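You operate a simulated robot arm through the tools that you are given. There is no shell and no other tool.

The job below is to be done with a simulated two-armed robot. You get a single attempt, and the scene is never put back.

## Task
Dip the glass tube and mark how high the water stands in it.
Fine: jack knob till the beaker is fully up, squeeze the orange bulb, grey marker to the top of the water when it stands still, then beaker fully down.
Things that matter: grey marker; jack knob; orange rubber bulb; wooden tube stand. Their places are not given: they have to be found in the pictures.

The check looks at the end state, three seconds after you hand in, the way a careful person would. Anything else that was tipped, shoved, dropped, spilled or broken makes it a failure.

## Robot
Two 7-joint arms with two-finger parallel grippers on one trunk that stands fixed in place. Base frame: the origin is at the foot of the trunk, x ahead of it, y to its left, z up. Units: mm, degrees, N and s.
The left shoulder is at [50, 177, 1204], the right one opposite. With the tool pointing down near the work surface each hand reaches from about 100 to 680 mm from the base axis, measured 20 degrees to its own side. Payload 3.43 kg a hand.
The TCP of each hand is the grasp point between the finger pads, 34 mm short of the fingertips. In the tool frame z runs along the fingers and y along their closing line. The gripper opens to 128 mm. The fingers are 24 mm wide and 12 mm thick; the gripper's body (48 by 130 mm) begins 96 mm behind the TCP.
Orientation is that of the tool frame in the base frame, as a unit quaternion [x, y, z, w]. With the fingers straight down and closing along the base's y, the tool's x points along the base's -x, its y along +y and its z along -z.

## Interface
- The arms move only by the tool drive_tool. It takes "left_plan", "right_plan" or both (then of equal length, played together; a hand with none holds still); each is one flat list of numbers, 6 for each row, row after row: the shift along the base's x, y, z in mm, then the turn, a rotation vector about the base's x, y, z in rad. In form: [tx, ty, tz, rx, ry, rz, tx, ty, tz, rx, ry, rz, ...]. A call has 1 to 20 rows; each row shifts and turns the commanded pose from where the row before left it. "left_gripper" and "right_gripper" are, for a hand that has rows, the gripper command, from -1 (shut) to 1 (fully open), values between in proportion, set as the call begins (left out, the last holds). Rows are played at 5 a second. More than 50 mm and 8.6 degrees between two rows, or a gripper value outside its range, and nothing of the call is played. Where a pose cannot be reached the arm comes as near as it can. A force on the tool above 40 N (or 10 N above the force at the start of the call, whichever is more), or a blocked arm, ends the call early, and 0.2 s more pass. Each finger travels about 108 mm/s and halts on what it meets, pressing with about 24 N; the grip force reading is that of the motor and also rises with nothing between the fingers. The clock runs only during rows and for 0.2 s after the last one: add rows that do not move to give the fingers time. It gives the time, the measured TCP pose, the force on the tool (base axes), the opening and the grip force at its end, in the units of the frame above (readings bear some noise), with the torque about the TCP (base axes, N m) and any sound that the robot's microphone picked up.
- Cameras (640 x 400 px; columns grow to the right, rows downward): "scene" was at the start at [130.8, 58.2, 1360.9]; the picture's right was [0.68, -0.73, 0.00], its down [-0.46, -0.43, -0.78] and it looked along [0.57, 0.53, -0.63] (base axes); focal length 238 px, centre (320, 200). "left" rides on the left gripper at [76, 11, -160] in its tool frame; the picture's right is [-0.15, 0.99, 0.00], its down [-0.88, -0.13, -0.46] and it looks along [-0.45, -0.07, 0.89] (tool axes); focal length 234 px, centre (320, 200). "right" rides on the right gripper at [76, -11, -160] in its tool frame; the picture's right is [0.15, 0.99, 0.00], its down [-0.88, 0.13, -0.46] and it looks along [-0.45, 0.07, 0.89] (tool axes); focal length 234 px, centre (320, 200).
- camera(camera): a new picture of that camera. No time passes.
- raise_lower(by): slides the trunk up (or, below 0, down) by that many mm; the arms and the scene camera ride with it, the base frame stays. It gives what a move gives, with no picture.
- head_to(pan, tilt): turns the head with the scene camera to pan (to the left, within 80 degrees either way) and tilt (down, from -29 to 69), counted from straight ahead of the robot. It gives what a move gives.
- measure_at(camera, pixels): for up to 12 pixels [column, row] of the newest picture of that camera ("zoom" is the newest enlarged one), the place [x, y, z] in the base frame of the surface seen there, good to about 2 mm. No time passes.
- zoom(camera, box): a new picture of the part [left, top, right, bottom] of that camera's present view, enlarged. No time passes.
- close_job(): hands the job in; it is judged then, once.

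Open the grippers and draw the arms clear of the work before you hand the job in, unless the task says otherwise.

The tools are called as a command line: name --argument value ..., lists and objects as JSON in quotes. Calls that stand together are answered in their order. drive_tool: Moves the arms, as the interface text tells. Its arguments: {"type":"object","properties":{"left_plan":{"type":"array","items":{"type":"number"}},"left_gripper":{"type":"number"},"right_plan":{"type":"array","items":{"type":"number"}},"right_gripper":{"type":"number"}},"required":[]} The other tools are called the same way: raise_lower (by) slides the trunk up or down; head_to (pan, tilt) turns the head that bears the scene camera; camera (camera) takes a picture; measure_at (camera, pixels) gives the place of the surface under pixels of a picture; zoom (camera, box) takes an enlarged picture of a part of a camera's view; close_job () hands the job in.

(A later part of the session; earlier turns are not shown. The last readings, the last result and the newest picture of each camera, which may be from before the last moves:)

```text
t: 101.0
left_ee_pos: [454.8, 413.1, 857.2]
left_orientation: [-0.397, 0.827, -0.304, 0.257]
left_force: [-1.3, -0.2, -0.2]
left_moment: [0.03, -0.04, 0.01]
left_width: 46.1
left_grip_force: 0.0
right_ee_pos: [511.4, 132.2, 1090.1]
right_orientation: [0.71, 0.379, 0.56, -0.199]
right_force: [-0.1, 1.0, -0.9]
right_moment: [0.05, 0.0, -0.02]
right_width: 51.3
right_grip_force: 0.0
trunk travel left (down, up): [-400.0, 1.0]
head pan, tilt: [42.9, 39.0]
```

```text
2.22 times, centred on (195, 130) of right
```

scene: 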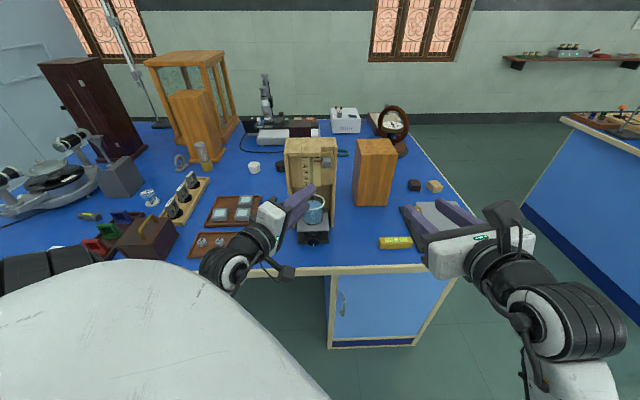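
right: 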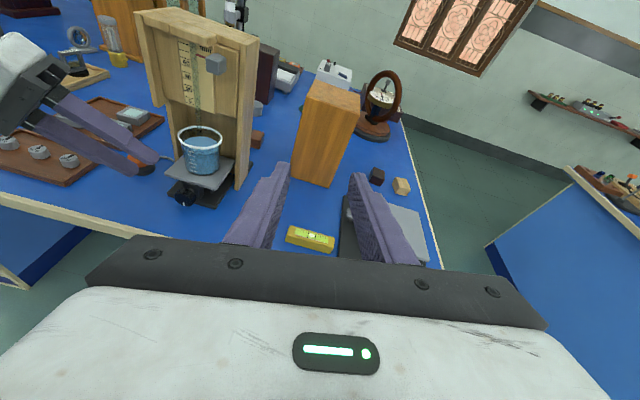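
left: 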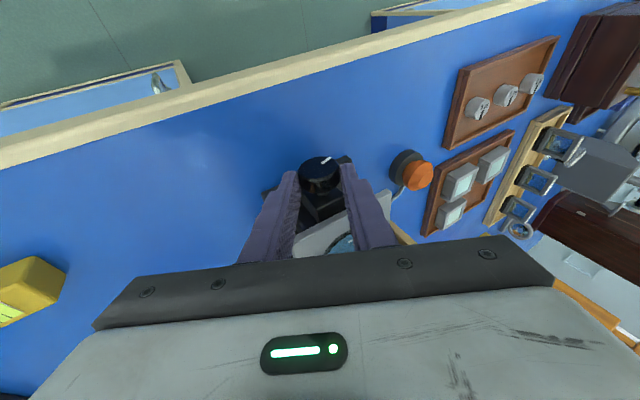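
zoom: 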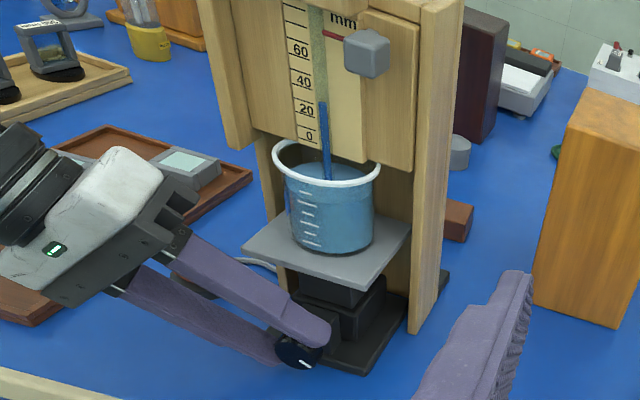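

Platform about z=909. Fifth stroke: close, then turn.

drive_tool --left_plan '[0, 0.4, -0.7, 0, 0, 0, 0, 0, 0, 0, 0, 0]' --left_gripper -1

drive_tool --left_plan '[1.79, -1.79, 2.03, 0.074, 0.074, 0, 1.92, -1.92, 1.76, 0.074, 0.074, 0, 2.04, -2.04, 1.46, 0.074, 0.074, 0, 2.14, -2.14, 1.15, 0.074, 0.074, 0, 2.21, -2.21, 0.83, 0.074, 0.074, 0, 2.26, -2.26, 0.49, 0.074, 0.074, 0, 2.29, -2.29, 0.16, 0.074, 0.074, 0, 2.28, -2.28, -0.18, 0.074, 0.074, 0, 2.26, -2.26, -0.52, 0.074, 0.074, 0, 2.21, -2.21, -0.85, 0.074, 0.074, 0, 2.14, -2.14, -1.17, 0.074, 0.074, 0, 2.04, -2.04, -1.48, 0.074, 0.074, 0, 1.92, -1.92, -1.77, 0.074, 0.074, 0]'

zoom --camera "left" --box '[220, 100, 440, 240]'

zoom --camera "scene" --box '[270, 190, 360, 260]'

```text
t: 101.6
left_ee_pos: [454.0, 413.6, 856.2]
left_orientation: [-0.397, 0.828, -0.303, 0.256]
left_force: [-1.7, -1.6, -2.6]
left_moment: [0.37, -0.52, 0.89]
left_width: 35.4
left_grip_force: 44.4
right_ee_pos: [511.5, 131.7, 1090.4]
right_orientation: [0.71, 0.38, 0.559, -0.199]
right_force: [-0.3, -0.1, -0.1]
right_moment: [-0.03, -0.02, -0.02]
right_width: 51.1
right_grip_force: 0.1
trunk travel left (down, up): [-400.0, 1.0]
head pan, tilt: [42.9, 39.0]
```

```text
t: 104.4
left_ee_pos: [480.7, 388.5, 858.5]
left_orientation: [-0.331, 0.891, 0.311, 0.007]
left_force: [-0.3, 4.8, 0.4]
left_moment: [-0.12, -0.18, 0.11]
left_width: 35.7
left_grip_force: 45.1
right_ee_pos: [511.4, 132.2, 1091.7]
right_orientation: [0.709, 0.379, 0.56, -0.199]
right_force: [0.2, -0.1, -0.2]
right_moment: [0.0, -0.01, 0.02]
right_width: 51.3
right_grip_force: 0.1
trunk travel left (down, up): [-400.0, 1.0]
head pan, tilt: [42.9, 39.0]
```

```text
2.86 times, centred on (330, 170) of left
```

zoom: 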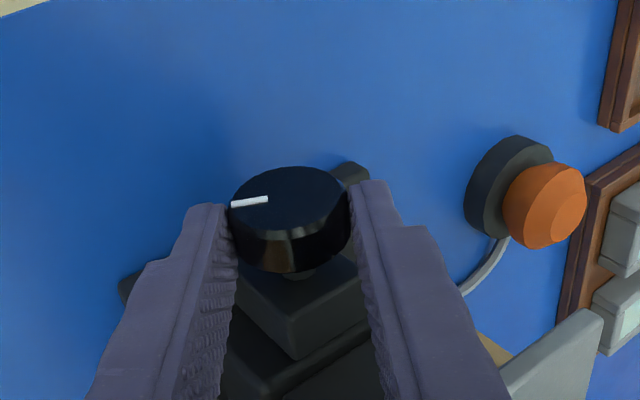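

```text
5.71 times, centred on (315, 225) of scene
```

zoom: 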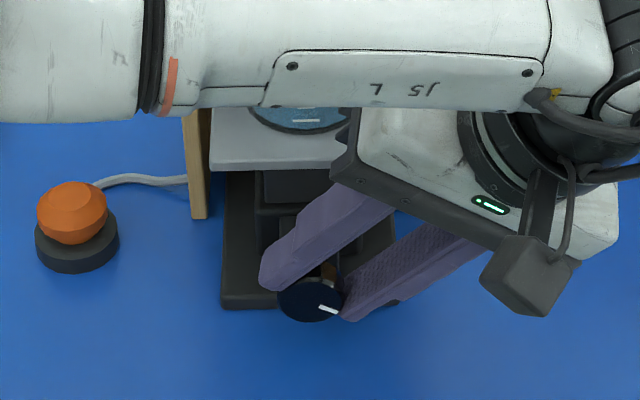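

The pointer stayed at 4 o'clock while the hand turned, so the knob slipped in my grip at its end stop: the beaker is fully up (platform ≈ z 909). I open and swing the hand back to the left.

drive_tool --left_plan '[0, 0, 0, 0, 0, 0, 0, 0, 0, 0, 0, 0, -1.92, 1.92, 1.77, -0.074, -0.074, 0, -2.04, 2.04, 1.48, -0.074, -0.074, 0, -2.14, 2.14, 1.17, -0.074, -0.074, 0, -2.21, 2.21, 0.85, -0.074, -0.074, 0, -2.26, 2.26, 0.52, -0.074, -0.074, 0, -2.28, 2.28, 0.18, -0.074, -0.074, 0, -2.29, 2.29, -0.16, -0.074, -0.074, 0, -2.26, 2.26, -0.49, -0.074, -0.074, 0, -2.21, 2.21, -0.83, -0.074, -0.074, 0, -2.14, 2.14, -1.15, -0.074, -0.074, 0, -2.04, 2.04, -1.46, -0.074, -0.074, 0, -1.92, 1.92, -1.76, -0.074, -0.074, 0, -1.79, 1.79, -2.03, -0.074, -0.074, 0]' --left_gripper -0.28

zoom --camera "left" --box '[220, 100, 440, 240]'

zoom --camera "right" --box '[130, 40, 260, 220]'

camera --camera "scene"

```text
t: 107.6
left_ee_pos: [455.5, 414.3, 854.5]
left_orientation: [-0.396, 0.827, -0.305, 0.258]
left_force: [0.1, -0.2, -0.4]
left_moment: [-0.02, 0.02, 0.01]
left_width: 46.0
left_grip_force: 0.2
right_ee_pos: [511.2, 131.9, 1090.7]
right_orientation: [0.709, 0.379, 0.56, -0.199]
right_force: [-0.8, 0.2, -0.2]
right_moment: [0.06, 0.0, -0.01]
right_width: 50.9
right_grip_force: 0.1
trunk travel left (down, up): [-400.0, 1.0]
head pan, tilt: [42.9, 39.0]
```

```text
2.86 times, centred on (330, 170) of left
```

zoom: 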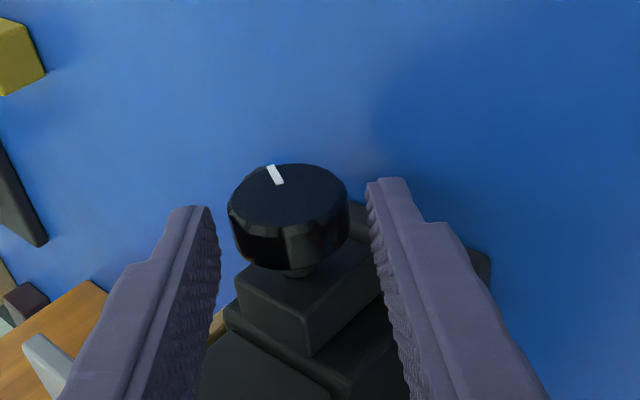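

```text
2.22 times, centred on (195, 130) of right
```

zoom: 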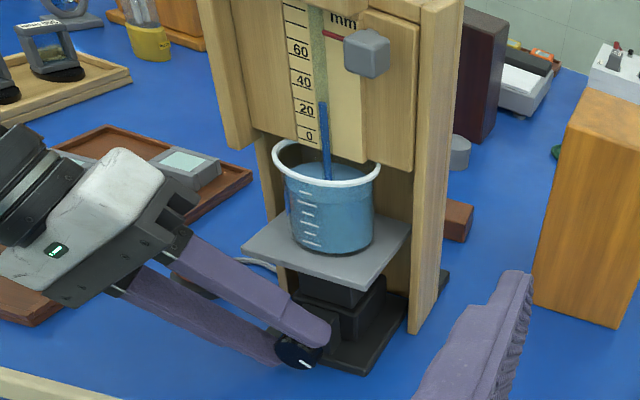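

```text
taken
```

scene: 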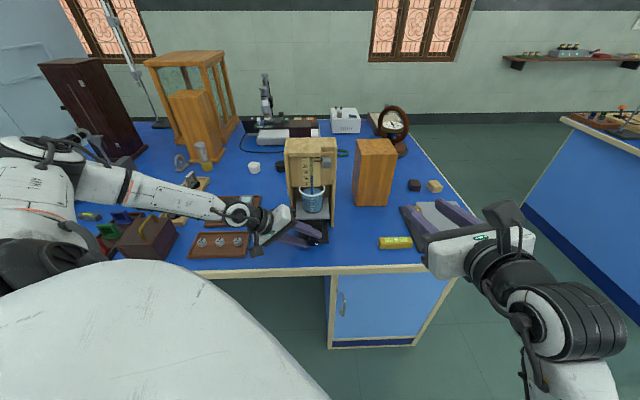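

Everything looks right: beaker up and water column near 25. I withdraw the left hand up along its fingers, then measure the bulb and its neighbours.

drive_tool --left_plan '[-15, 6.75, 15.5, 0, 0, 0, -15, 6.75, 15.5, 0, 0, 0, -15, 6.75, 15.5, 0, 0, 0, -15, 6.75, 15.5, 0, 0, 0, -10, 10, 25, 0, 0, 0, -10, 10, 25, 0, 0, 0]'

zoom --camera "scene" --box '[180, 180, 300, 270]'

zoom --camera "right" --box '[100, 90, 260, 210]'

```text
t: 109.0
left_ee_pos: [374.3, 460.1, 967.0]
left_orientation: [-0.397, 0.828, -0.304, 0.256]
left_force: [-0.4, -0.3, -0.8]
left_moment: [0.0, -0.02, -0.03]
left_width: 45.9
left_grip_force: 0.1
right_ee_pos: [511.4, 131.2, 1091.7]
right_orientation: [0.709, 0.379, 0.56, -0.199]
right_force: [-0.4, 0.4, -0.2]
right_moment: [-0.03, 0.0, -0.02]
right_width: 51.3
right_grip_force: 0.0
trunk travel left (down, up): [-400.0, 1.0]
head pan, tilt: [42.9, 39.0]
```

```text
4.44 times, centred on (240, 225) of scene
```

zoom: 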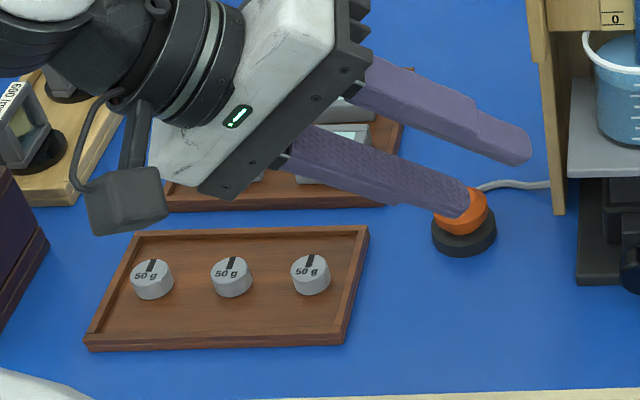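

```text
3.33 times, centred on (180, 150) of right
```

zoom: 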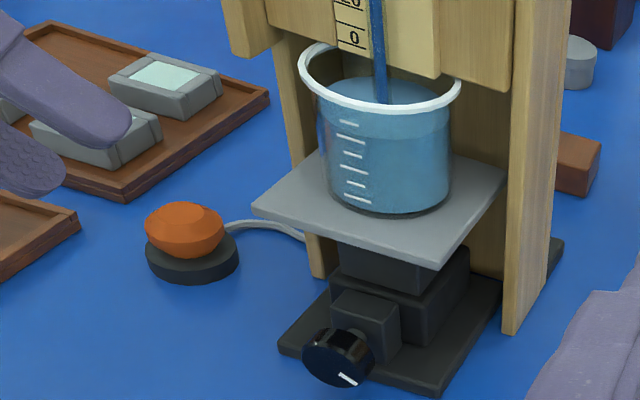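

I measure the bulb, its base, the tube and the trays from the right-camera zoom and the scene.

measure_at --camera "zoom" --pixels '[[184, 208], [150, 228], [222, 225], [184, 245], [152, 255], [235, 255], [192, 280], [235, 228], [75, 215], [268, 95], [125, 195], [184, 228]]'

measure_at --camera "scene" --pixels '[[272, 231], [267, 234], [278, 234], [272, 238], [263, 228], [247, 232]]'

```text
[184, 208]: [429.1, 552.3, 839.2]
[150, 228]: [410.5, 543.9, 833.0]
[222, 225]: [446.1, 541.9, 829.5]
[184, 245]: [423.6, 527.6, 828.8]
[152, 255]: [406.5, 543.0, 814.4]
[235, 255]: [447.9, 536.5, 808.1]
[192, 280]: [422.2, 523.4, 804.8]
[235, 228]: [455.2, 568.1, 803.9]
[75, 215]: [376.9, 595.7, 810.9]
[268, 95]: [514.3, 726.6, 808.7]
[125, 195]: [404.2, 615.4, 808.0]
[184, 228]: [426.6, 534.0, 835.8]
```

```text
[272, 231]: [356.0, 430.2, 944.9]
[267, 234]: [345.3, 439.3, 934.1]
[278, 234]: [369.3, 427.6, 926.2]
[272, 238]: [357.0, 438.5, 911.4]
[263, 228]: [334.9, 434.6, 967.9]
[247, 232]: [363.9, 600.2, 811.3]
```

The bulb is centred at about (427,543), its equator near z=829 and the base top near 817; the tube leaves toward the stand. I bring the left hand above it, fingers down, closing across the tube's direction, with a 10° lean to keep the wrist away from the stand.

drive_tool --left_plan '[4.4, 7.7, -1, 0.0693, 0.0386, -0.1093, 4.4, 7.7, -1, 0.0693, 0.0386, -0.1093, 4.4, 7.7, -1, 0.0693, 0.0386, -0.1093, 4.4, 7.7, -1, 0.0693, 0.0386, -0.1093, 4.4, 7.7, -1, 0.0693, 0.0386, -0.1093, 4.4, 7.7, -1, 0.0693, 0.0386, -0.1093, 4.4, 7.7, -1, 0.0693, 0.0386, -0.1093, 4.4, 7.7, -1, 0.0693, 0.0386, -0.1093, 4.4, 7.7, -1, 0.0693, 0.0386, -0.1093, 4.4, 7.7, -1, 0.0693, 0.0386, -0.1093, 4.4, 7.7, -1, 0.0693, 0.0386, -0.1093, 0, 0, 0, -0.0327, -0.0809, 0, 0, 0, 0, -0.0327, -0.0809, 0]' --left_gripper 0

camera --camera "left"

camera --camera "right"

camera --camera "scene"

```text
t: 111.8
left_ee_pos: [386.8, 460.2, 1074.9]
left_orientation: [0.058, 0.984, -0.089, 0.144]
left_force: [-0.4, 0.3, 0.5]
left_moment: [0.03, 0.0, -0.02]
left_width: 63.7
left_grip_force: 0.1
left hand out of reach, approached as far as the arm can: row 6, 7, 8, 9, 10, 11, 12, 13
right_ee_pos: [510.3, 132.4, 1089.3]
right_orientation: [0.71, 0.378, 0.56, -0.199]
right_force: [0.2, -0.4, 0.5]
right_moment: [0.01, 0.02, 0.03]
right_width: 51.2
right_grip_force: 0.1
trunk travel left (down, up): [-400.0, 1.0]
head pan, tilt: [42.9, 39.0]
```

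```text
taken
```

left: 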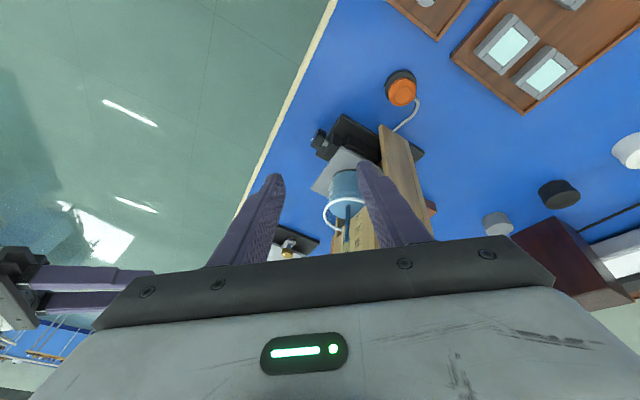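

```text
taken
```

right: 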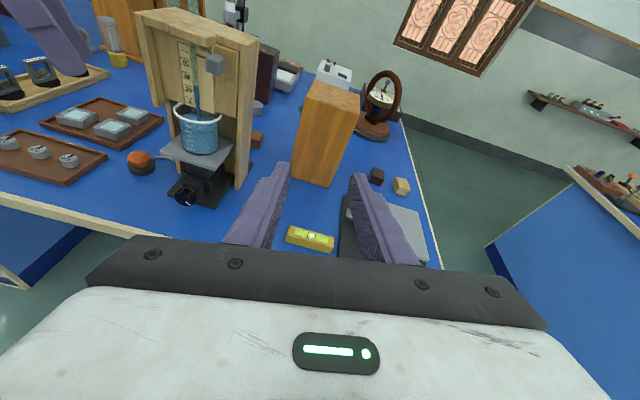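

```text
taken
```

scene: 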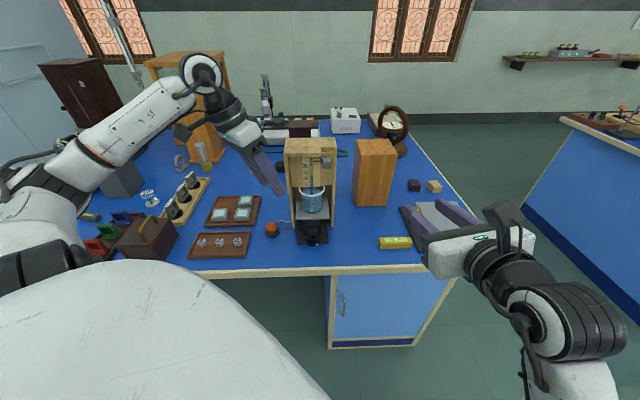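

That arm posture couldn't point straight down there, and the hand drifted up to (387,460,1075) without touching anything. I go back to the known parked pose (fingers straight down) first.

drive_tool --left_plan '[-15.4, 0, 5, 0.0358, 0.0579, 0.0233, -15.4, 0, 5, 0.0358, 0.0579, 0.0233, -15.4, 0, 5, 0.0358, 0.0579, 0.0233, -15.4, 0, 5, 0.0358, 0.0579, 0.0233, -15.4, 0, 5, 0.0358, 0.0579, 0.0233]'

drive_tool --left_plan '[0, 0, -10, 0, 0, 0, 0, 0, -10, 0, 0, 0, 10, 5, -20, 0, 0, 0, 10, 5, -20, 0, 0, 0]'

camera --camera "scene"

```text
t: 113.0
left_ee_pos: [308.3, 461.9, 1101.4]
left_orientation: [-0.001, 1.0, -0.002, -0.001]
left_force: [0.7, 0.4, -0.7]
left_moment: [0.0, 0.02, 0.0]
left_width: 63.9
left_grip_force: 0.0
right_ee_pos: [510.7, 131.7, 1089.2]
right_orientation: [0.71, 0.379, 0.56, -0.199]
right_force: [-0.1, -0.5, 0.4]
right_moment: [0.01, -0.03, 0.04]
right_width: 51.0
right_grip_force: 0.0
trunk travel left (down, up): [-400.0, 1.0]
head pan, tilt: [42.9, 39.0]
```

```text
t: 114.0
left_ee_pos: [331.2, 471.6, 1039.0]
left_orientation: [0.0, 1.0, -0.002, 0.0]
left_force: [-0.4, 0.2, 0.1]
left_moment: [-0.03, 0.01, 0.02]
left_width: 64.3
left_grip_force: 0.1
right_ee_pos: [512.4, 131.8, 1089.4]
right_orientation: [0.71, 0.379, 0.56, -0.199]
right_force: [0.0, -1.3, 0.2]
right_moment: [0.0, -0.01, -0.02]
right_width: 51.0
right_grip_force: 0.1
trunk travel left (down, up): [-400.0, 1.0]
head pan, tilt: [42.9, 39.0]
```

```text
taken
```

scene: 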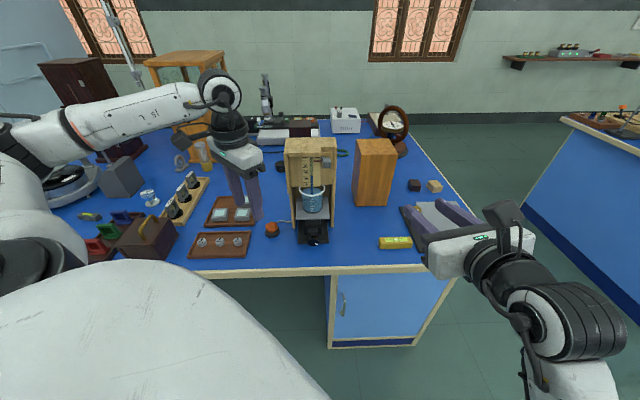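

Straight down works from here. I move over the bulb at (425,543,950), yawing −22°.

drive_tool --left_plan '[15.7, 11.9, -14.8, 0, 0, -0.064, 15.7, 11.9, -14.8, 0, 0, -0.064, 15.7, 11.9, -14.8, 0, 0, -0.064, 15.7, 11.9, -14.8, 0, 0, -0.064, 15.7, 11.9, -14.8, 0, 0, -0.064, 15.7, 11.9, -14.8, 0, 0, -0.064]'

camera --camera "left"

camera --camera "right"

```text
t: 115.4
left_ee_pos: [390.0, 429.0, 959.2]
left_orientation: [0.169, 0.986, 0.0, 0.0]
left_force: [0.7, 0.2, -0.6]
left_moment: [0.0, 0.01, 0.0]
left_width: 64.0
left_grip_force: 0.1
left hand out of reach, approached as far as the arm can: row 3, 4, 5, 6
right_ee_pos: [511.3, 131.4, 1088.9]
right_orientation: [0.71, 0.379, 0.56, -0.199]
right_force: [0.0, -0.1, 0.3]
right_moment: [0.02, 0.05, 0.0]
right_width: 51.2
right_grip_force: 0.0
trunk travel left (down, up): [-400.0, 1.0]
head pan, tilt: [42.9, 39.0]
```

```text
taken
```

left: 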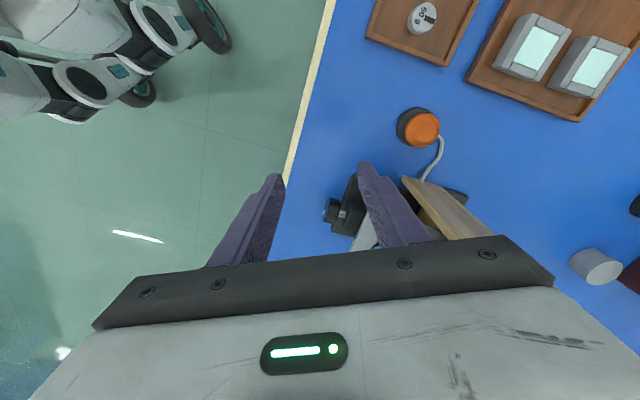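

```text
taken
```

right: 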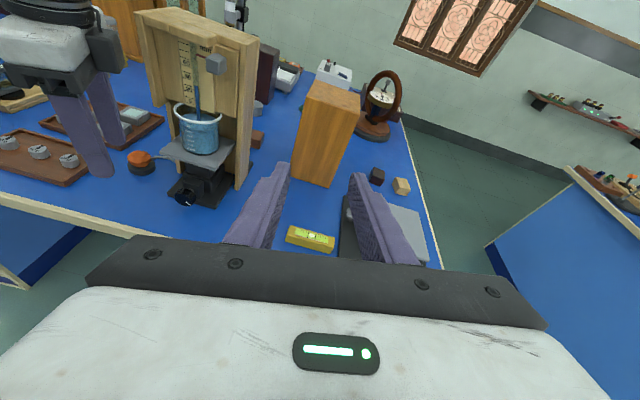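

Reach toward the bulb ran out at that height (the hand slid to (390,429,959)). I try approaching lower, where the wrist is below the shoulder: down and left in small steps.

drive_tool --left_plan '[0, 0, -25, 0, 0, 0, 0, 0, -25, 0, 0, 0, 3, 12, -10, 0, 0, 0, 3, 12, 0, 0, 0, 0, 3, 12, 0, 0, 0, 0]'

camera --camera "scene"

```text
t: 116.6
left_ee_pos: [387.8, 420.9, 910.1]
left_orientation: [0.189, 0.982, 0.001, 0.0]
left_force: [0.5, 0.2, -0.6]
left_moment: [0.01, -0.02, 0.01]
left_width: 63.9
left_grip_force: 0.0
left hand out of reach, approached as far as the arm can: row 1, 3, 4, 5
right_ee_pos: [512.5, 132.3, 1091.2]
right_orientation: [0.71, 0.378, 0.56, -0.199]
right_force: [1.3, 0.2, -0.2]
right_moment: [-0.03, -0.02, 0.0]
right_width: 51.4
right_grip_force: 0.3
trunk travel left (down, up): [-400.0, 1.0]
head pan, tilt: [42.9, 39.0]
```

```text
taken
```

scene: 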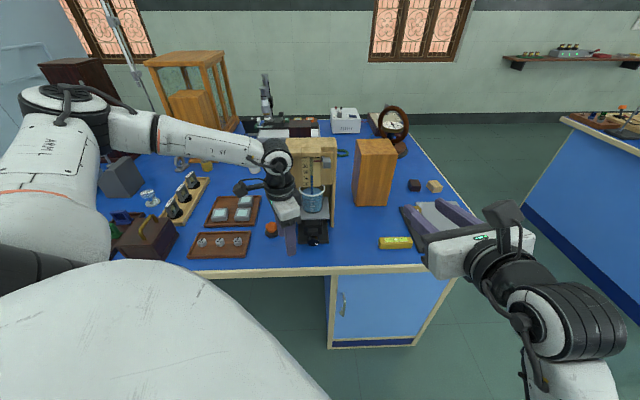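

Perhaps the negative yaw is what limits the wrist. Yaw 0° (closing along base y) also keeps the fingers off the tube, so I turn back to yaw 0 and try moving left again.

drive_tool --left_plan '[0, 0, 5, 0, 0, 0.1267, 0, 0, 5, 0, 0, 0.1267, 0, 0, 5, 0, 0, 0.1267, 0, 15, 0, 0, 0, 0, 0, 15, 0, 0, 0, 0]'

camera --camera "scene"

```text
t: 117.8
left_ee_pos: [387.1, 448.4, 927.5]
left_orientation: [0.001, 1.0, -0.001, 0.0]
left_force: [-0.3, 0.1, -1.1]
left_moment: [0.02, 0.01, -0.01]
left_width: 63.8
left_grip_force: 0.0
right_ee_pos: [511.3, 132.6, 1089.8]
right_orientation: [0.71, 0.379, 0.56, -0.198]
right_force: [0.1, 0.2, -0.5]
right_moment: [-0.02, -0.01, 0.01]
right_width: 51.0
right_grip_force: 0.1
trunk travel left (down, up): [-400.0, 1.0]
head pan, tilt: [42.9, 39.0]
```

```text
taken
```

scene: 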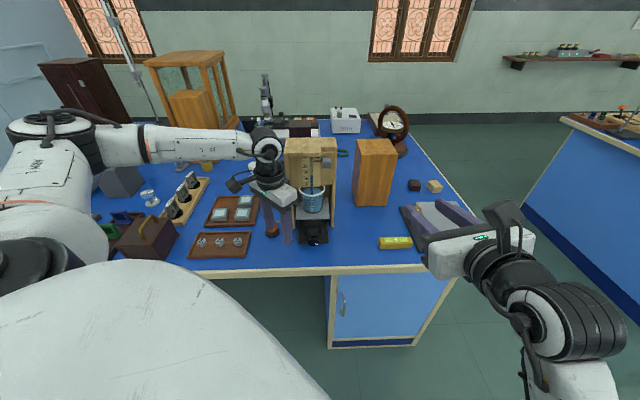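

That was it: with yaw 0 the arm tracks. I move on over the bulb at (425,543,920).

drive_tool --left_plan '[6.3, 15.8, -1.2, 0, 0, 0, 6.3, 15.8, -1.2, 0, 0, 0, 6.3, 15.8, -1.2, 0, 0, 0, 6.3, 15.8, -1.2, 0, 0, 0, 6.3, 15.8, -1.2, 0, 0, 0, 6.3, 15.8, -1.2, 0, 0, 0]'

camera --camera "left"

camera --camera "right"

camera --camera "scene"

```text
t: 119.2
left_ee_pos: [418.5, 525.2, 919.8]
left_orientation: [-0.002, 1.0, 0.001, 0.001]
left_force: [-0.8, 0.5, -0.4]
left_moment: [-0.01, 0.0, 0.0]
left_width: 64.0
left_grip_force: 0.1
left hand out of reach, approached as far as the arm can: row 5, 6
right_ee_pos: [510.8, 132.0, 1090.4]
right_orientation: [0.71, 0.379, 0.56, -0.198]
right_force: [-0.4, -0.3, 1.0]
right_moment: [0.01, -0.01, 0.0]
right_width: 51.0
right_grip_force: 0.1
trunk travel left (down, up): [-400.0, 1.0]
head pan, tilt: [42.9, 39.0]
```

```text
taken
```

left: 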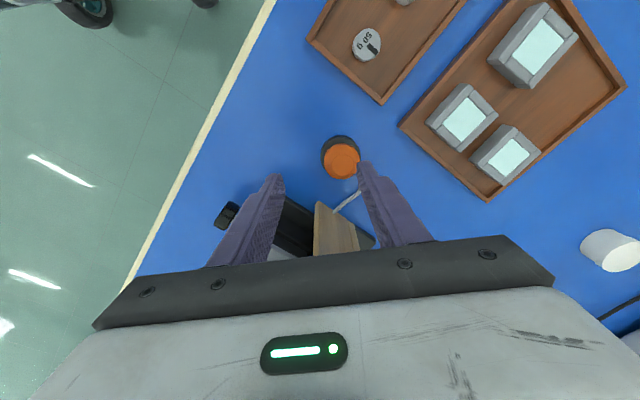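

```text
taken
```

right: 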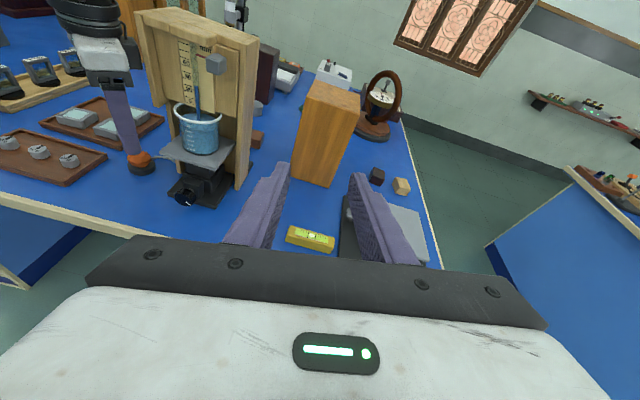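

```text
taken
```

scene: 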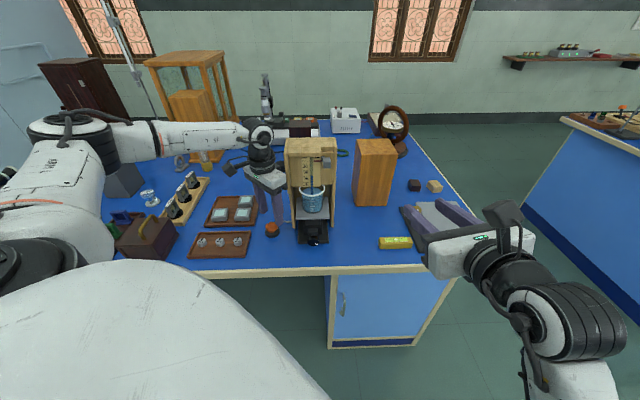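

Nearly there: the bulb at (340,160) in the left view is 18 mm further left than the fingers' middle. I add a little positive yaw (8.6°) and go on left by 18 mm, also lowering.

drive_tool --left_plan '[0, 0, -5, 0, 0, 0.075, 0, 0, -5, 0, 0, 0.075, 2, 6, -5, 0, 0, 0, 2, 6, -5, 0, 0, 0, 2, 6, 0, 0, 0, 0]'

camera --camera "left"

zoom --camera "right" --box '[60, 60, 260, 210]'

```text
t: 120.4
left_ee_pos: [425.4, 543.2, 899.2]
left_orientation: [-0.073, 0.997, -0.002, -0.001]
left_force: [-0.6, -0.3, 0.1]
left_moment: [0.01, -0.04, -0.02]
left_width: 64.0
left_grip_force: 0.0
right_ee_pos: [510.6, 131.7, 1089.7]
right_orientation: [0.71, 0.378, 0.56, -0.198]
right_force: [-0.3, 0.0, -0.1]
right_moment: [0.02, -0.04, 0.0]
right_width: 51.2
right_grip_force: 0.1
trunk travel left (down, up): [-400.0, 1.0]
head pan, tilt: [42.9, 39.0]
```

```text
taken
```

left: 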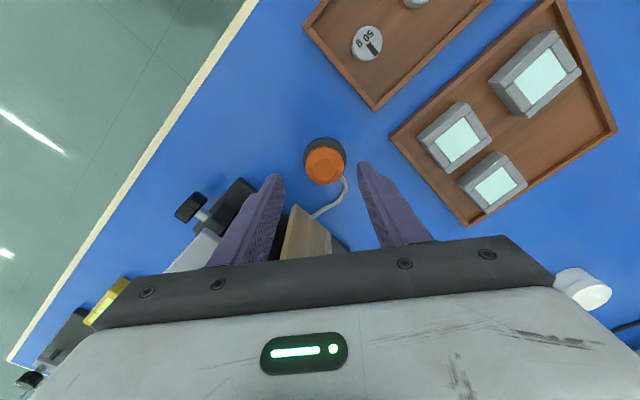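

```text
2.67 times, centred on (160, 135) of right
```

zoom: 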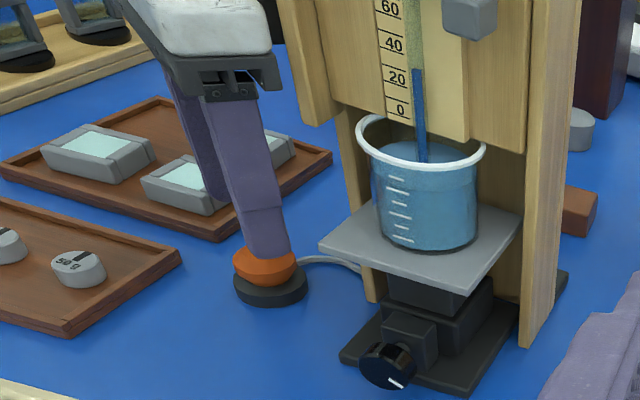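

The hand is at (425,543,899) with the bulb nearly centred. I measure the bulb from the left camera for the last correction.

zoom --camera "left" --box '[270, 120, 390, 220]'

measure_at --camera "left" --pixels '[[325, 162], [307, 163], [342, 163], [325, 148], [325, 180], [325, 140], [345, 185]]'

```text
4.00 times, centred on (330, 170) of left
```

zoom: 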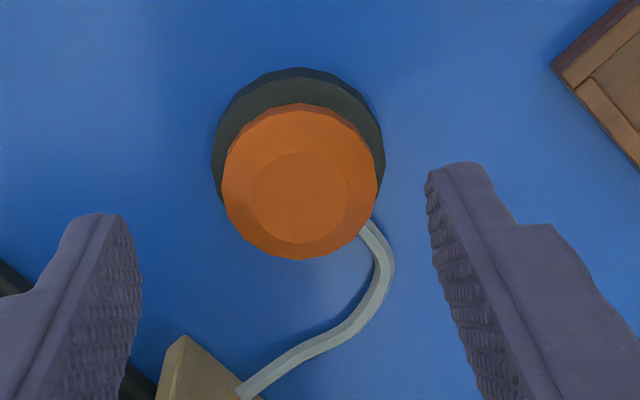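

```text
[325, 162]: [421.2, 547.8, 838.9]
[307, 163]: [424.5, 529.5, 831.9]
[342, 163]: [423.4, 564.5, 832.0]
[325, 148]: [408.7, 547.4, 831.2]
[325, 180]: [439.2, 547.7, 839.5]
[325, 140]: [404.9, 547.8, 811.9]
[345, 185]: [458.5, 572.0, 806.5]
```

The bulb centre is (424,547), its top at z≈839 and its base top ≈812, and the tube leaves toward +x,+y. I shift so the fingers close slightly on the −x side of centre (clear of the tube) and descend to z=854.

drive_tool --left_plan '[-4, 2, 0, 0, 0, 0, -3.5, 1.8, 0, 0, 0, 0, 0, 0, -15, 0, 0, 0, 0, 0, -15, 0, 0, 0, 0, 0, -15, 0, 0, 0]'

zoom --camera "left" --box '[250, 110, 410, 230]'

zoom --camera "right" --box '[60, 60, 260, 210]'

```text
t: 121.6
left_ee_pos: [417.8, 546.7, 853.3]
left_orientation: [-0.073, 0.997, -0.001, 0.0]
left_force: [0.1, 0.7, 0.7]
left_moment: [0.01, 0.0, 0.0]
left_width: 64.0
left_grip_force: 0.1
right_ee_pos: [512.2, 131.3, 1089.9]
right_orientation: [0.71, 0.38, 0.559, -0.199]
right_force: [0.2, 0.1, -0.4]
right_moment: [-0.01, 0.0, -0.03]
right_width: 51.3
right_grip_force: 0.0
trunk travel left (down, up): [-400.0, 1.0]
head pan, tilt: [42.9, 39.0]
```

```text
3.33 times, centred on (330, 170) of left
```

zoom: 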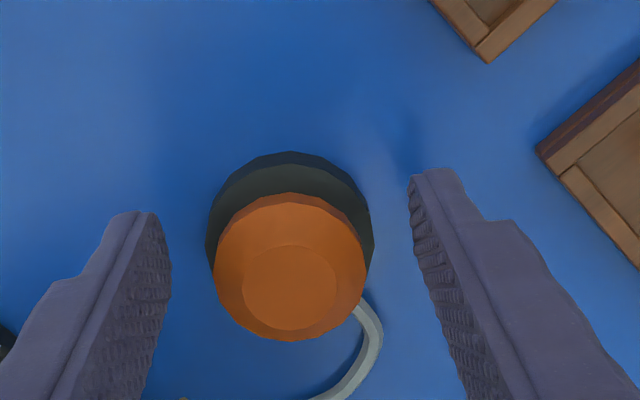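

```text
2.67 times, centred on (160, 135) of right
```

zoom: 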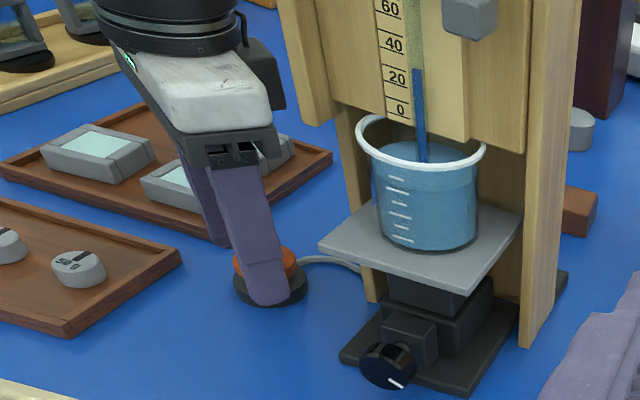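

The fingers straddle the bulb, with the tube (zoom (370,315)) clear of both. I squeeze and hold for about one second.

drive_tool --left_plan '[0, 0, 0, 0, 0, 0, 0, 0, 0, 0, 0, 0, 0, 0, 0, 0, 0, 0, 0, 0, 0, 0, 0, 0, 0, 0, 0, 0, 0, 0]' --left_gripper -1

zoom --camera "left" --box '[250, 110, 410, 230]'

zoom --camera "right" --box '[60, 20, 260, 210]'

```text
t: 122.8
left_ee_pos: [418.2, 545.6, 854.3]
left_orientation: [-0.073, 0.997, -0.002, -0.001]
left_force: [-0.7, -5.8, -0.8]
left_moment: [-0.16, 0.02, 0.8]
left_width: 41.4
left_grip_force: 44.4
right_ee_pos: [512.4, 132.1, 1090.4]
right_orientation: [0.709, 0.379, 0.559, -0.2]
right_force: [-0.8, -0.9, 0.1]
right_moment: [-0.03, 0.01, 0.0]
right_width: 51.3
right_grip_force: 0.0
trunk travel left (down, up): [-400.0, 1.0]
head pan, tilt: [42.9, 39.0]
```

```text
3.33 times, centred on (330, 170) of left
```

zoom: 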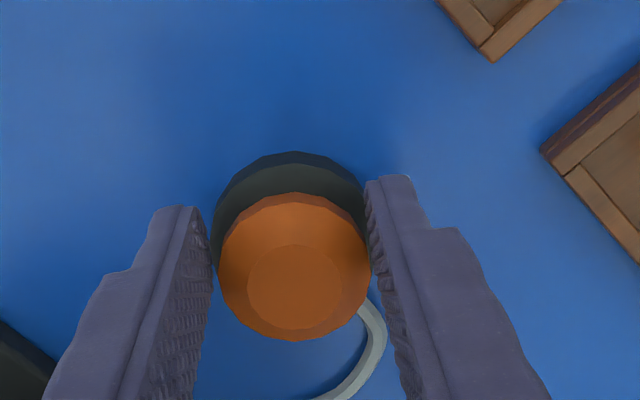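

```text
2.11 times, centred on (160, 115) of right
```

zoom: 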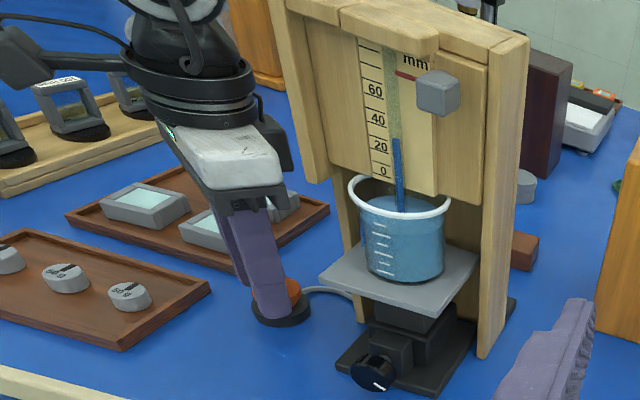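

The fingers press on the bulb at 41 mm. I zoom in on the tube and scale to see whether the water level reacts.

zoom --camera "right" --box '[160, 20, 250, 130]'

zoom --camera "scene" --box '[280, 130, 345, 215]'

```text
3.64 times, centred on (205, 75) of right
```

zoom: 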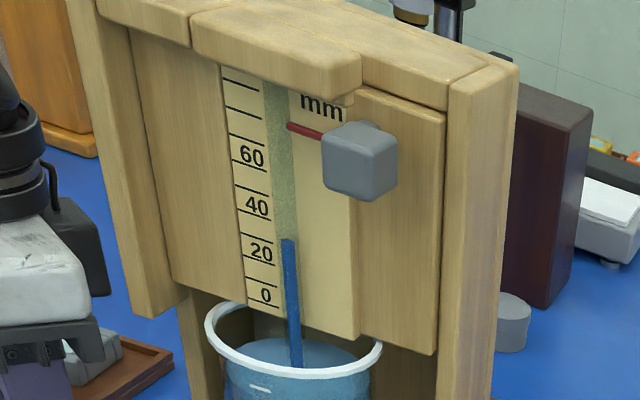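

```text
4.71 times, centred on (312, 172) of scene
```

zoom: 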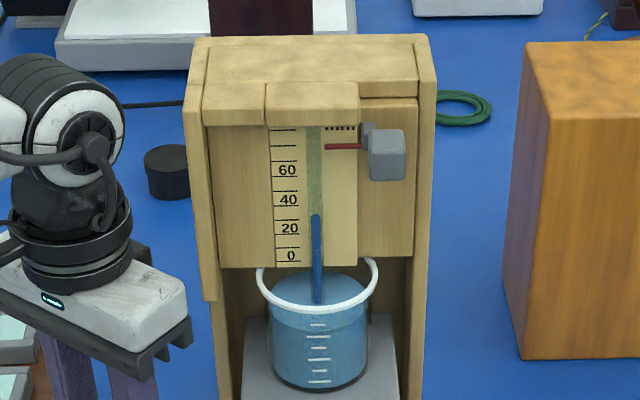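

I note the water top now (scene zoom (316,215)), then release the bulb and look again.

measure_at --camera "zoom" --pixels '[[316, 217], [316, 225], [330, 147], [310, 147], [386, 155], [286, 242], [286, 213], [286, 184], [286, 155], [370, 160]]'

drive_tool --left_plan '[0, 0, 0, 0, 0, 0, 0, 0, 0, 0, 0, 0, 0, 0, 0, 0, 0, 0]' --left_gripper 0

zoom --camera "scene" --box '[280, 130, 345, 215]'

```text
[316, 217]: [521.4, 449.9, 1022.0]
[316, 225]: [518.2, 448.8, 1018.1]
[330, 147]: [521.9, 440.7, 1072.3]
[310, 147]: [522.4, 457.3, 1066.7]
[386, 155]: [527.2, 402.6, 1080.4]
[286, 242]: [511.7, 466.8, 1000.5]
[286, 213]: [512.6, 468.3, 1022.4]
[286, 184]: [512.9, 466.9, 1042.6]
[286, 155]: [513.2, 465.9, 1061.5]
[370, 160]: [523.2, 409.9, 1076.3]
```

```text
t: 123.6
left_ee_pos: [418.7, 546.6, 854.8]
left_orientation: [-0.074, 0.997, -0.002, 0.001]
left_force: [-0.6, 0.1, 0.1]
left_moment: [-0.01, -0.03, 0.01]
left_width: 64.0
left_grip_force: 0.1
right_ee_pos: [511.5, 132.4, 1091.2]
right_orientation: [0.71, 0.38, 0.559, -0.199]
right_force: [0.4, -0.1, 0.0]
right_moment: [0.01, -0.01, 0.01]
right_width: 51.1
right_grip_force: 0.1
trunk travel left (down, up): [-400.0, 1.0]
head pan, tilt: [42.9, 39.0]
```

```text
4.71 times, centred on (312, 172) of scene
```

zoom: 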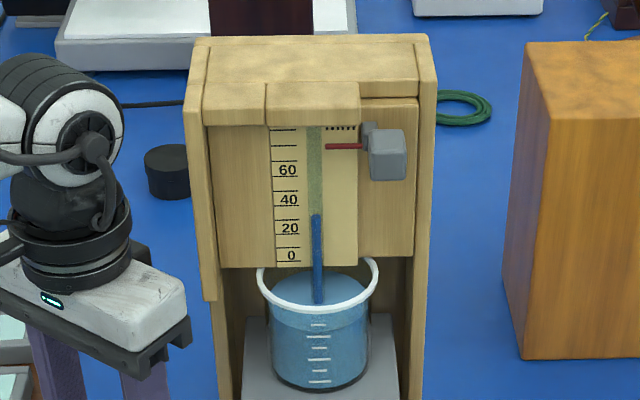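

No visible change yet. I wait a few seconds with the fingers open around the bulb to see whether the column moves.

drive_tool --left_plan '[0, 0, 0, 0, 0, 0, 0, 0, 0, 0, 0, 0, 0, 0, 0, 0, 0, 0, 0, 0, 0, 0, 0, 0, 0, 0, 0, 0, 0, 0, 0, 0, 0, 0, 0, 0, 0, 0, 0, 0, 0, 0, 0, 0, 0, 0, 0, 0, 0, 0, 0, 0, 0, 0, 0, 0, 0, 0, 0, 0]'

zoom --camera "scene" --box '[280, 130, 345, 215]'

zoom --camera "left" --box '[250, 110, 410, 230]'

```text
t: 125.8
left_ee_pos: [417.6, 547.1, 854.4]
left_orientation: [-0.073, 0.997, -0.001, 0.0]
left_force: [-0.4, 0.6, 0.1]
left_moment: [-0.01, -0.06, 0.0]
left_width: 64.1
left_grip_force: 0.0
right_ee_pos: [511.8, 131.9, 1089.7]
right_orientation: [0.71, 0.379, 0.56, -0.199]
right_force: [-0.9, 0.0, -1.1]
right_moment: [0.03, 0.01, 0.0]
right_width: 51.0
right_grip_force: 0.0
trunk travel left (down, up): [-400.0, 1.0]
head pan, tilt: [42.9, 39.0]
```

```text
4.71 times, centred on (312, 172) of scene
```

zoom: 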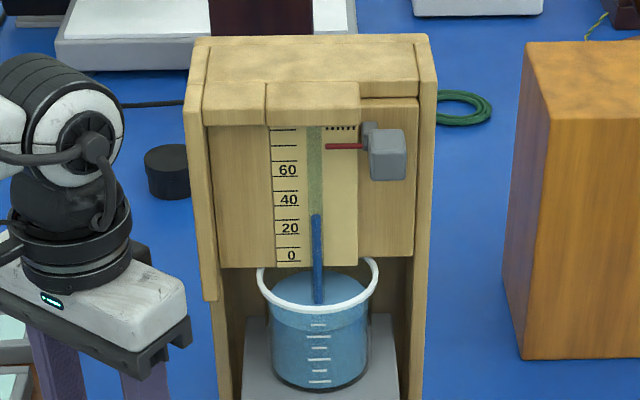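

```text
3.33 times, centred on (330, 170) of left
```

zoom: 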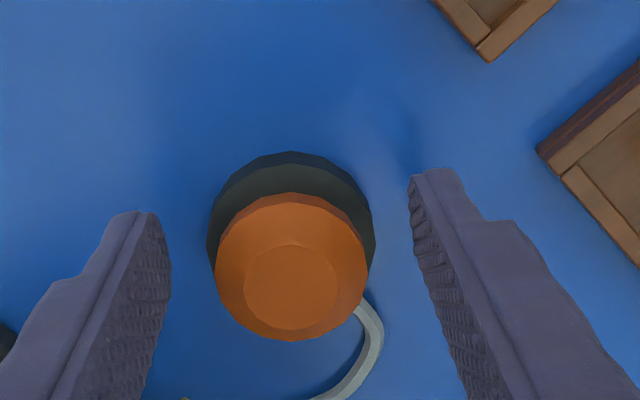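

Nothing changed, so the side pinch did not count. The bulb has a flat crown and probably has to be pressed down against its base. I raise the hand, centre it over (424,547) and close the fingers.

drive_tool --left_plan '[0, 0, 15, 0, 0, 0, 0, 0, 15, 0, 0, 0, 6.5, 0, 8, 0, 0, 0]'

drive_tool --left_plan '[0, 0, 0, 0, 0, 0, 0, 0, 0, 0, 0, 0, 0, 0, 0, 0, 0, 0]' --left_gripper -1

zoom --camera "left" --box '[250, 110, 410, 230]'

zoom --camera "right" --box '[60, 60, 260, 210]'

```text
t: 126.6
left_ee_pos: [425.1, 546.1, 893.0]
left_orientation: [-0.073, 0.997, -0.002, -0.001]
left_force: [-0.3, -0.5, -0.5]
left_moment: [0.03, 0.01, 0.01]
left_width: 64.2
left_grip_force: 0.1
right_ee_pos: [512.7, 132.1, 1089.6]
right_orientation: [0.709, 0.38, 0.559, -0.199]
right_force: [-0.7, -0.2, -0.4]
right_moment: [0.0, 0.02, 0.02]
right_width: 51.1
right_grip_force: 0.2
trunk travel left (down, up): [-400.0, 1.0]
head pan, tilt: [42.9, 39.0]
```

```text
t: 127.4
left_ee_pos: [424.5, 545.6, 891.8]
left_orientation: [-0.073, 0.997, -0.002, -0.001]
left_force: [-0.6, -0.5, -0.7]
left_moment: [0.0, 0.0, -0.03]
left_width: 0.3
left_grip_force: 23.8
right_ee_pos: [511.4, 133.0, 1089.8]
right_orientation: [0.709, 0.379, 0.56, -0.199]
right_force: [-0.1, 0.0, -0.1]
right_moment: [-0.01, 0.0, 0.0]
right_width: 51.4
right_grip_force: 0.2
trunk travel left (down, up): [-400.0, 1.0]
head pan, tilt: [42.9, 39.0]
```

```text
3.33 times, centred on (330, 170) of left
```

zoom: 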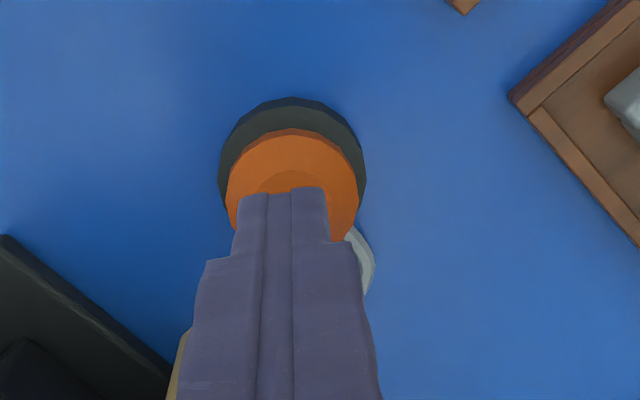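

```text
2.67 times, centred on (160, 135) of right
```

zoom: 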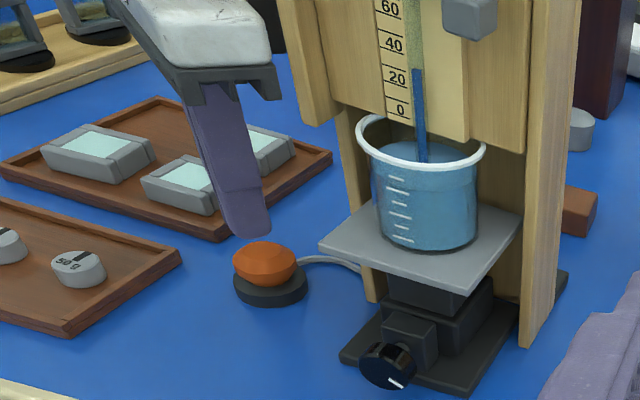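

The closed tips are centred 18 mm above the bulb's crown. I press down in small steps and watch the force.

drive_tool --left_plan '[0, 1, -9, 0, 0, 0, 0, 1, -6, 0, 0, 0, 0, 0, -2, 0, 0, 0, 0, 0, -2, 0, 0, 0, 0, 0, -2, 0, 0, 0]'

zoom --camera "right" --box '[60, 60, 260, 210]'

```text
t: 128.6
left_ee_pos: [423.7, 549.1, 871.1]
left_orientation: [-0.073, 0.997, -0.001, 0.001]
left_force: [0.6, -0.7, 1.8]
left_moment: [-0.01, -0.01, 0.0]
left_width: 0.0
left_grip_force: 23.8
right_ee_pos: [510.9, 132.2, 1090.6]
right_orientation: [0.71, 0.379, 0.56, -0.199]
right_force: [0.2, 0.1, -0.4]
right_moment: [0.0, 0.01, 0.02]
right_width: 51.2
right_grip_force: 0.0
trunk travel left (down, up): [-400.0, 1.0]
head pan, tilt: [42.9, 39.0]
```

```text
2.67 times, centred on (160, 135) of right
```

zoom: 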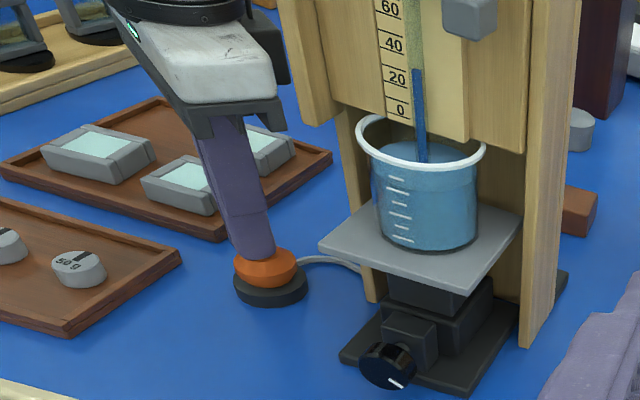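

The tips have just touched (1.8 N). I press on, 2 mm per step for 10 mm.

drive_tool --left_plan '[0, 0, -2, 0, 0, 0, 0, 0, -2, 0, 0, 0, 0, 0, -2, 0, 0, 0, 0, 0, -2, 0, 0, 0, 0, 0, -2, 0, 0, 0]'

zoom --camera "right" --box '[60, 60, 260, 210]'

zoom --camera "scene" --box '[280, 130, 345, 215]'

```text
t: 129.8
left_ee_pos: [424.2, 550.4, 863.5]
left_orientation: [-0.073, 0.997, -0.001, 0.0]
left_force: [-3.6, -3.0, 15.2]
left_moment: [-0.07, 0.17, -0.03]
left_width: 0.0
left_grip_force: 24.2
right_ee_pos: [510.2, 130.5, 1090.5]
right_orientation: [0.709, 0.379, 0.56, -0.199]
right_force: [0.1, -0.3, -0.1]
right_moment: [-0.01, -0.02, 0.0]
right_width: 51.4
right_grip_force: 0.0
trunk travel left (down, up): [-400.0, 1.0]
head pan, tilt: [42.9, 39.0]
heard: click
```

```text
2.67 times, centred on (160, 135) of right
```

zoom: 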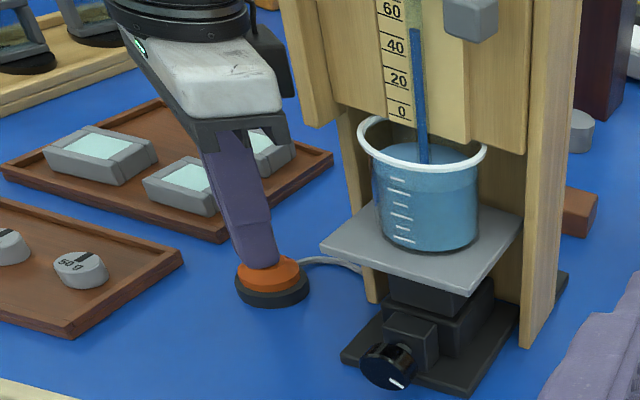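

```text
4.71 times, centred on (312, 172) of scene
```

zoom: 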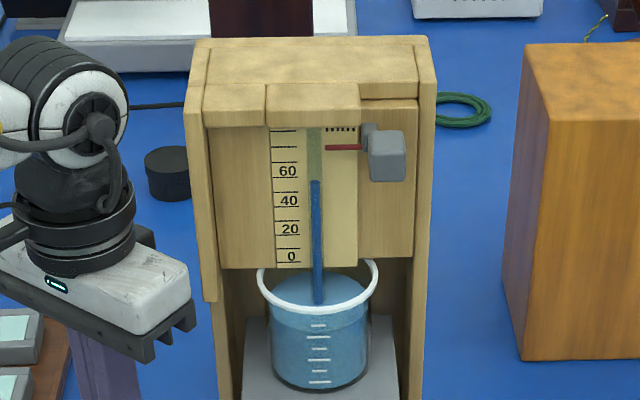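

A click was heard and the water column jumped to about 55: pressing is the squeeze. I release by raising the hand straight up.

drive_tool --left_plan '[0, 0, 4, 0, 0, 0, 0, 0, 6, 0, 0, 0, 0, 0, 15, 0, 0, 0, 0, 0, 20, 0, 0, 0, 0, 0, 20, 0, 0, 0]'

zoom --camera "scene" --box '[280, 130, 345, 215]'

zoom --camera "right" --box '[160, 20, 250, 130]'

```text
t: 131.0
left_ee_pos: [426.0, 548.6, 925.7]
left_orientation: [-0.073, 0.997, -0.002, -0.001]
left_force: [0.1, 0.2, 0.1]
left_moment: [0.01, 0.04, 0.02]
left_width: 0.0
left_grip_force: 24.5
right_ee_pos: [511.3, 132.2, 1090.7]
right_orientation: [0.71, 0.378, 0.56, -0.198]
right_force: [-0.1, -0.4, -0.1]
right_moment: [-0.03, -0.04, 0.02]
right_width: 51.2
right_grip_force: 0.1
trunk travel left (down, up): [-400.0, 1.0]
head pan, tilt: [42.9, 39.0]
```

```text
4.71 times, centred on (312, 172) of scene
```

zoom: 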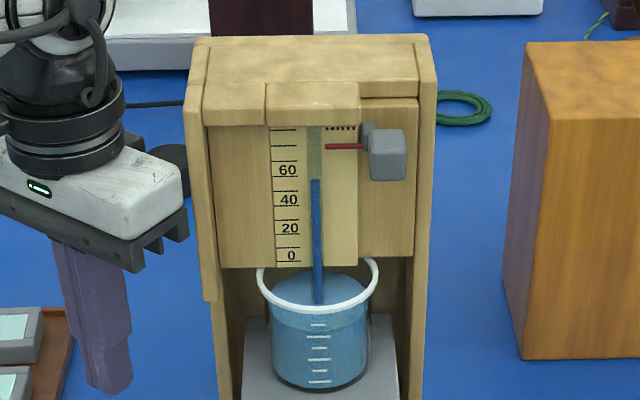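

```text
3.64 times, centred on (205, 75) of right
```

zoom: 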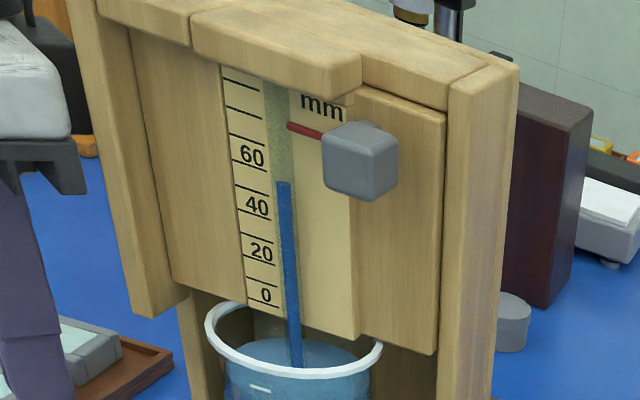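

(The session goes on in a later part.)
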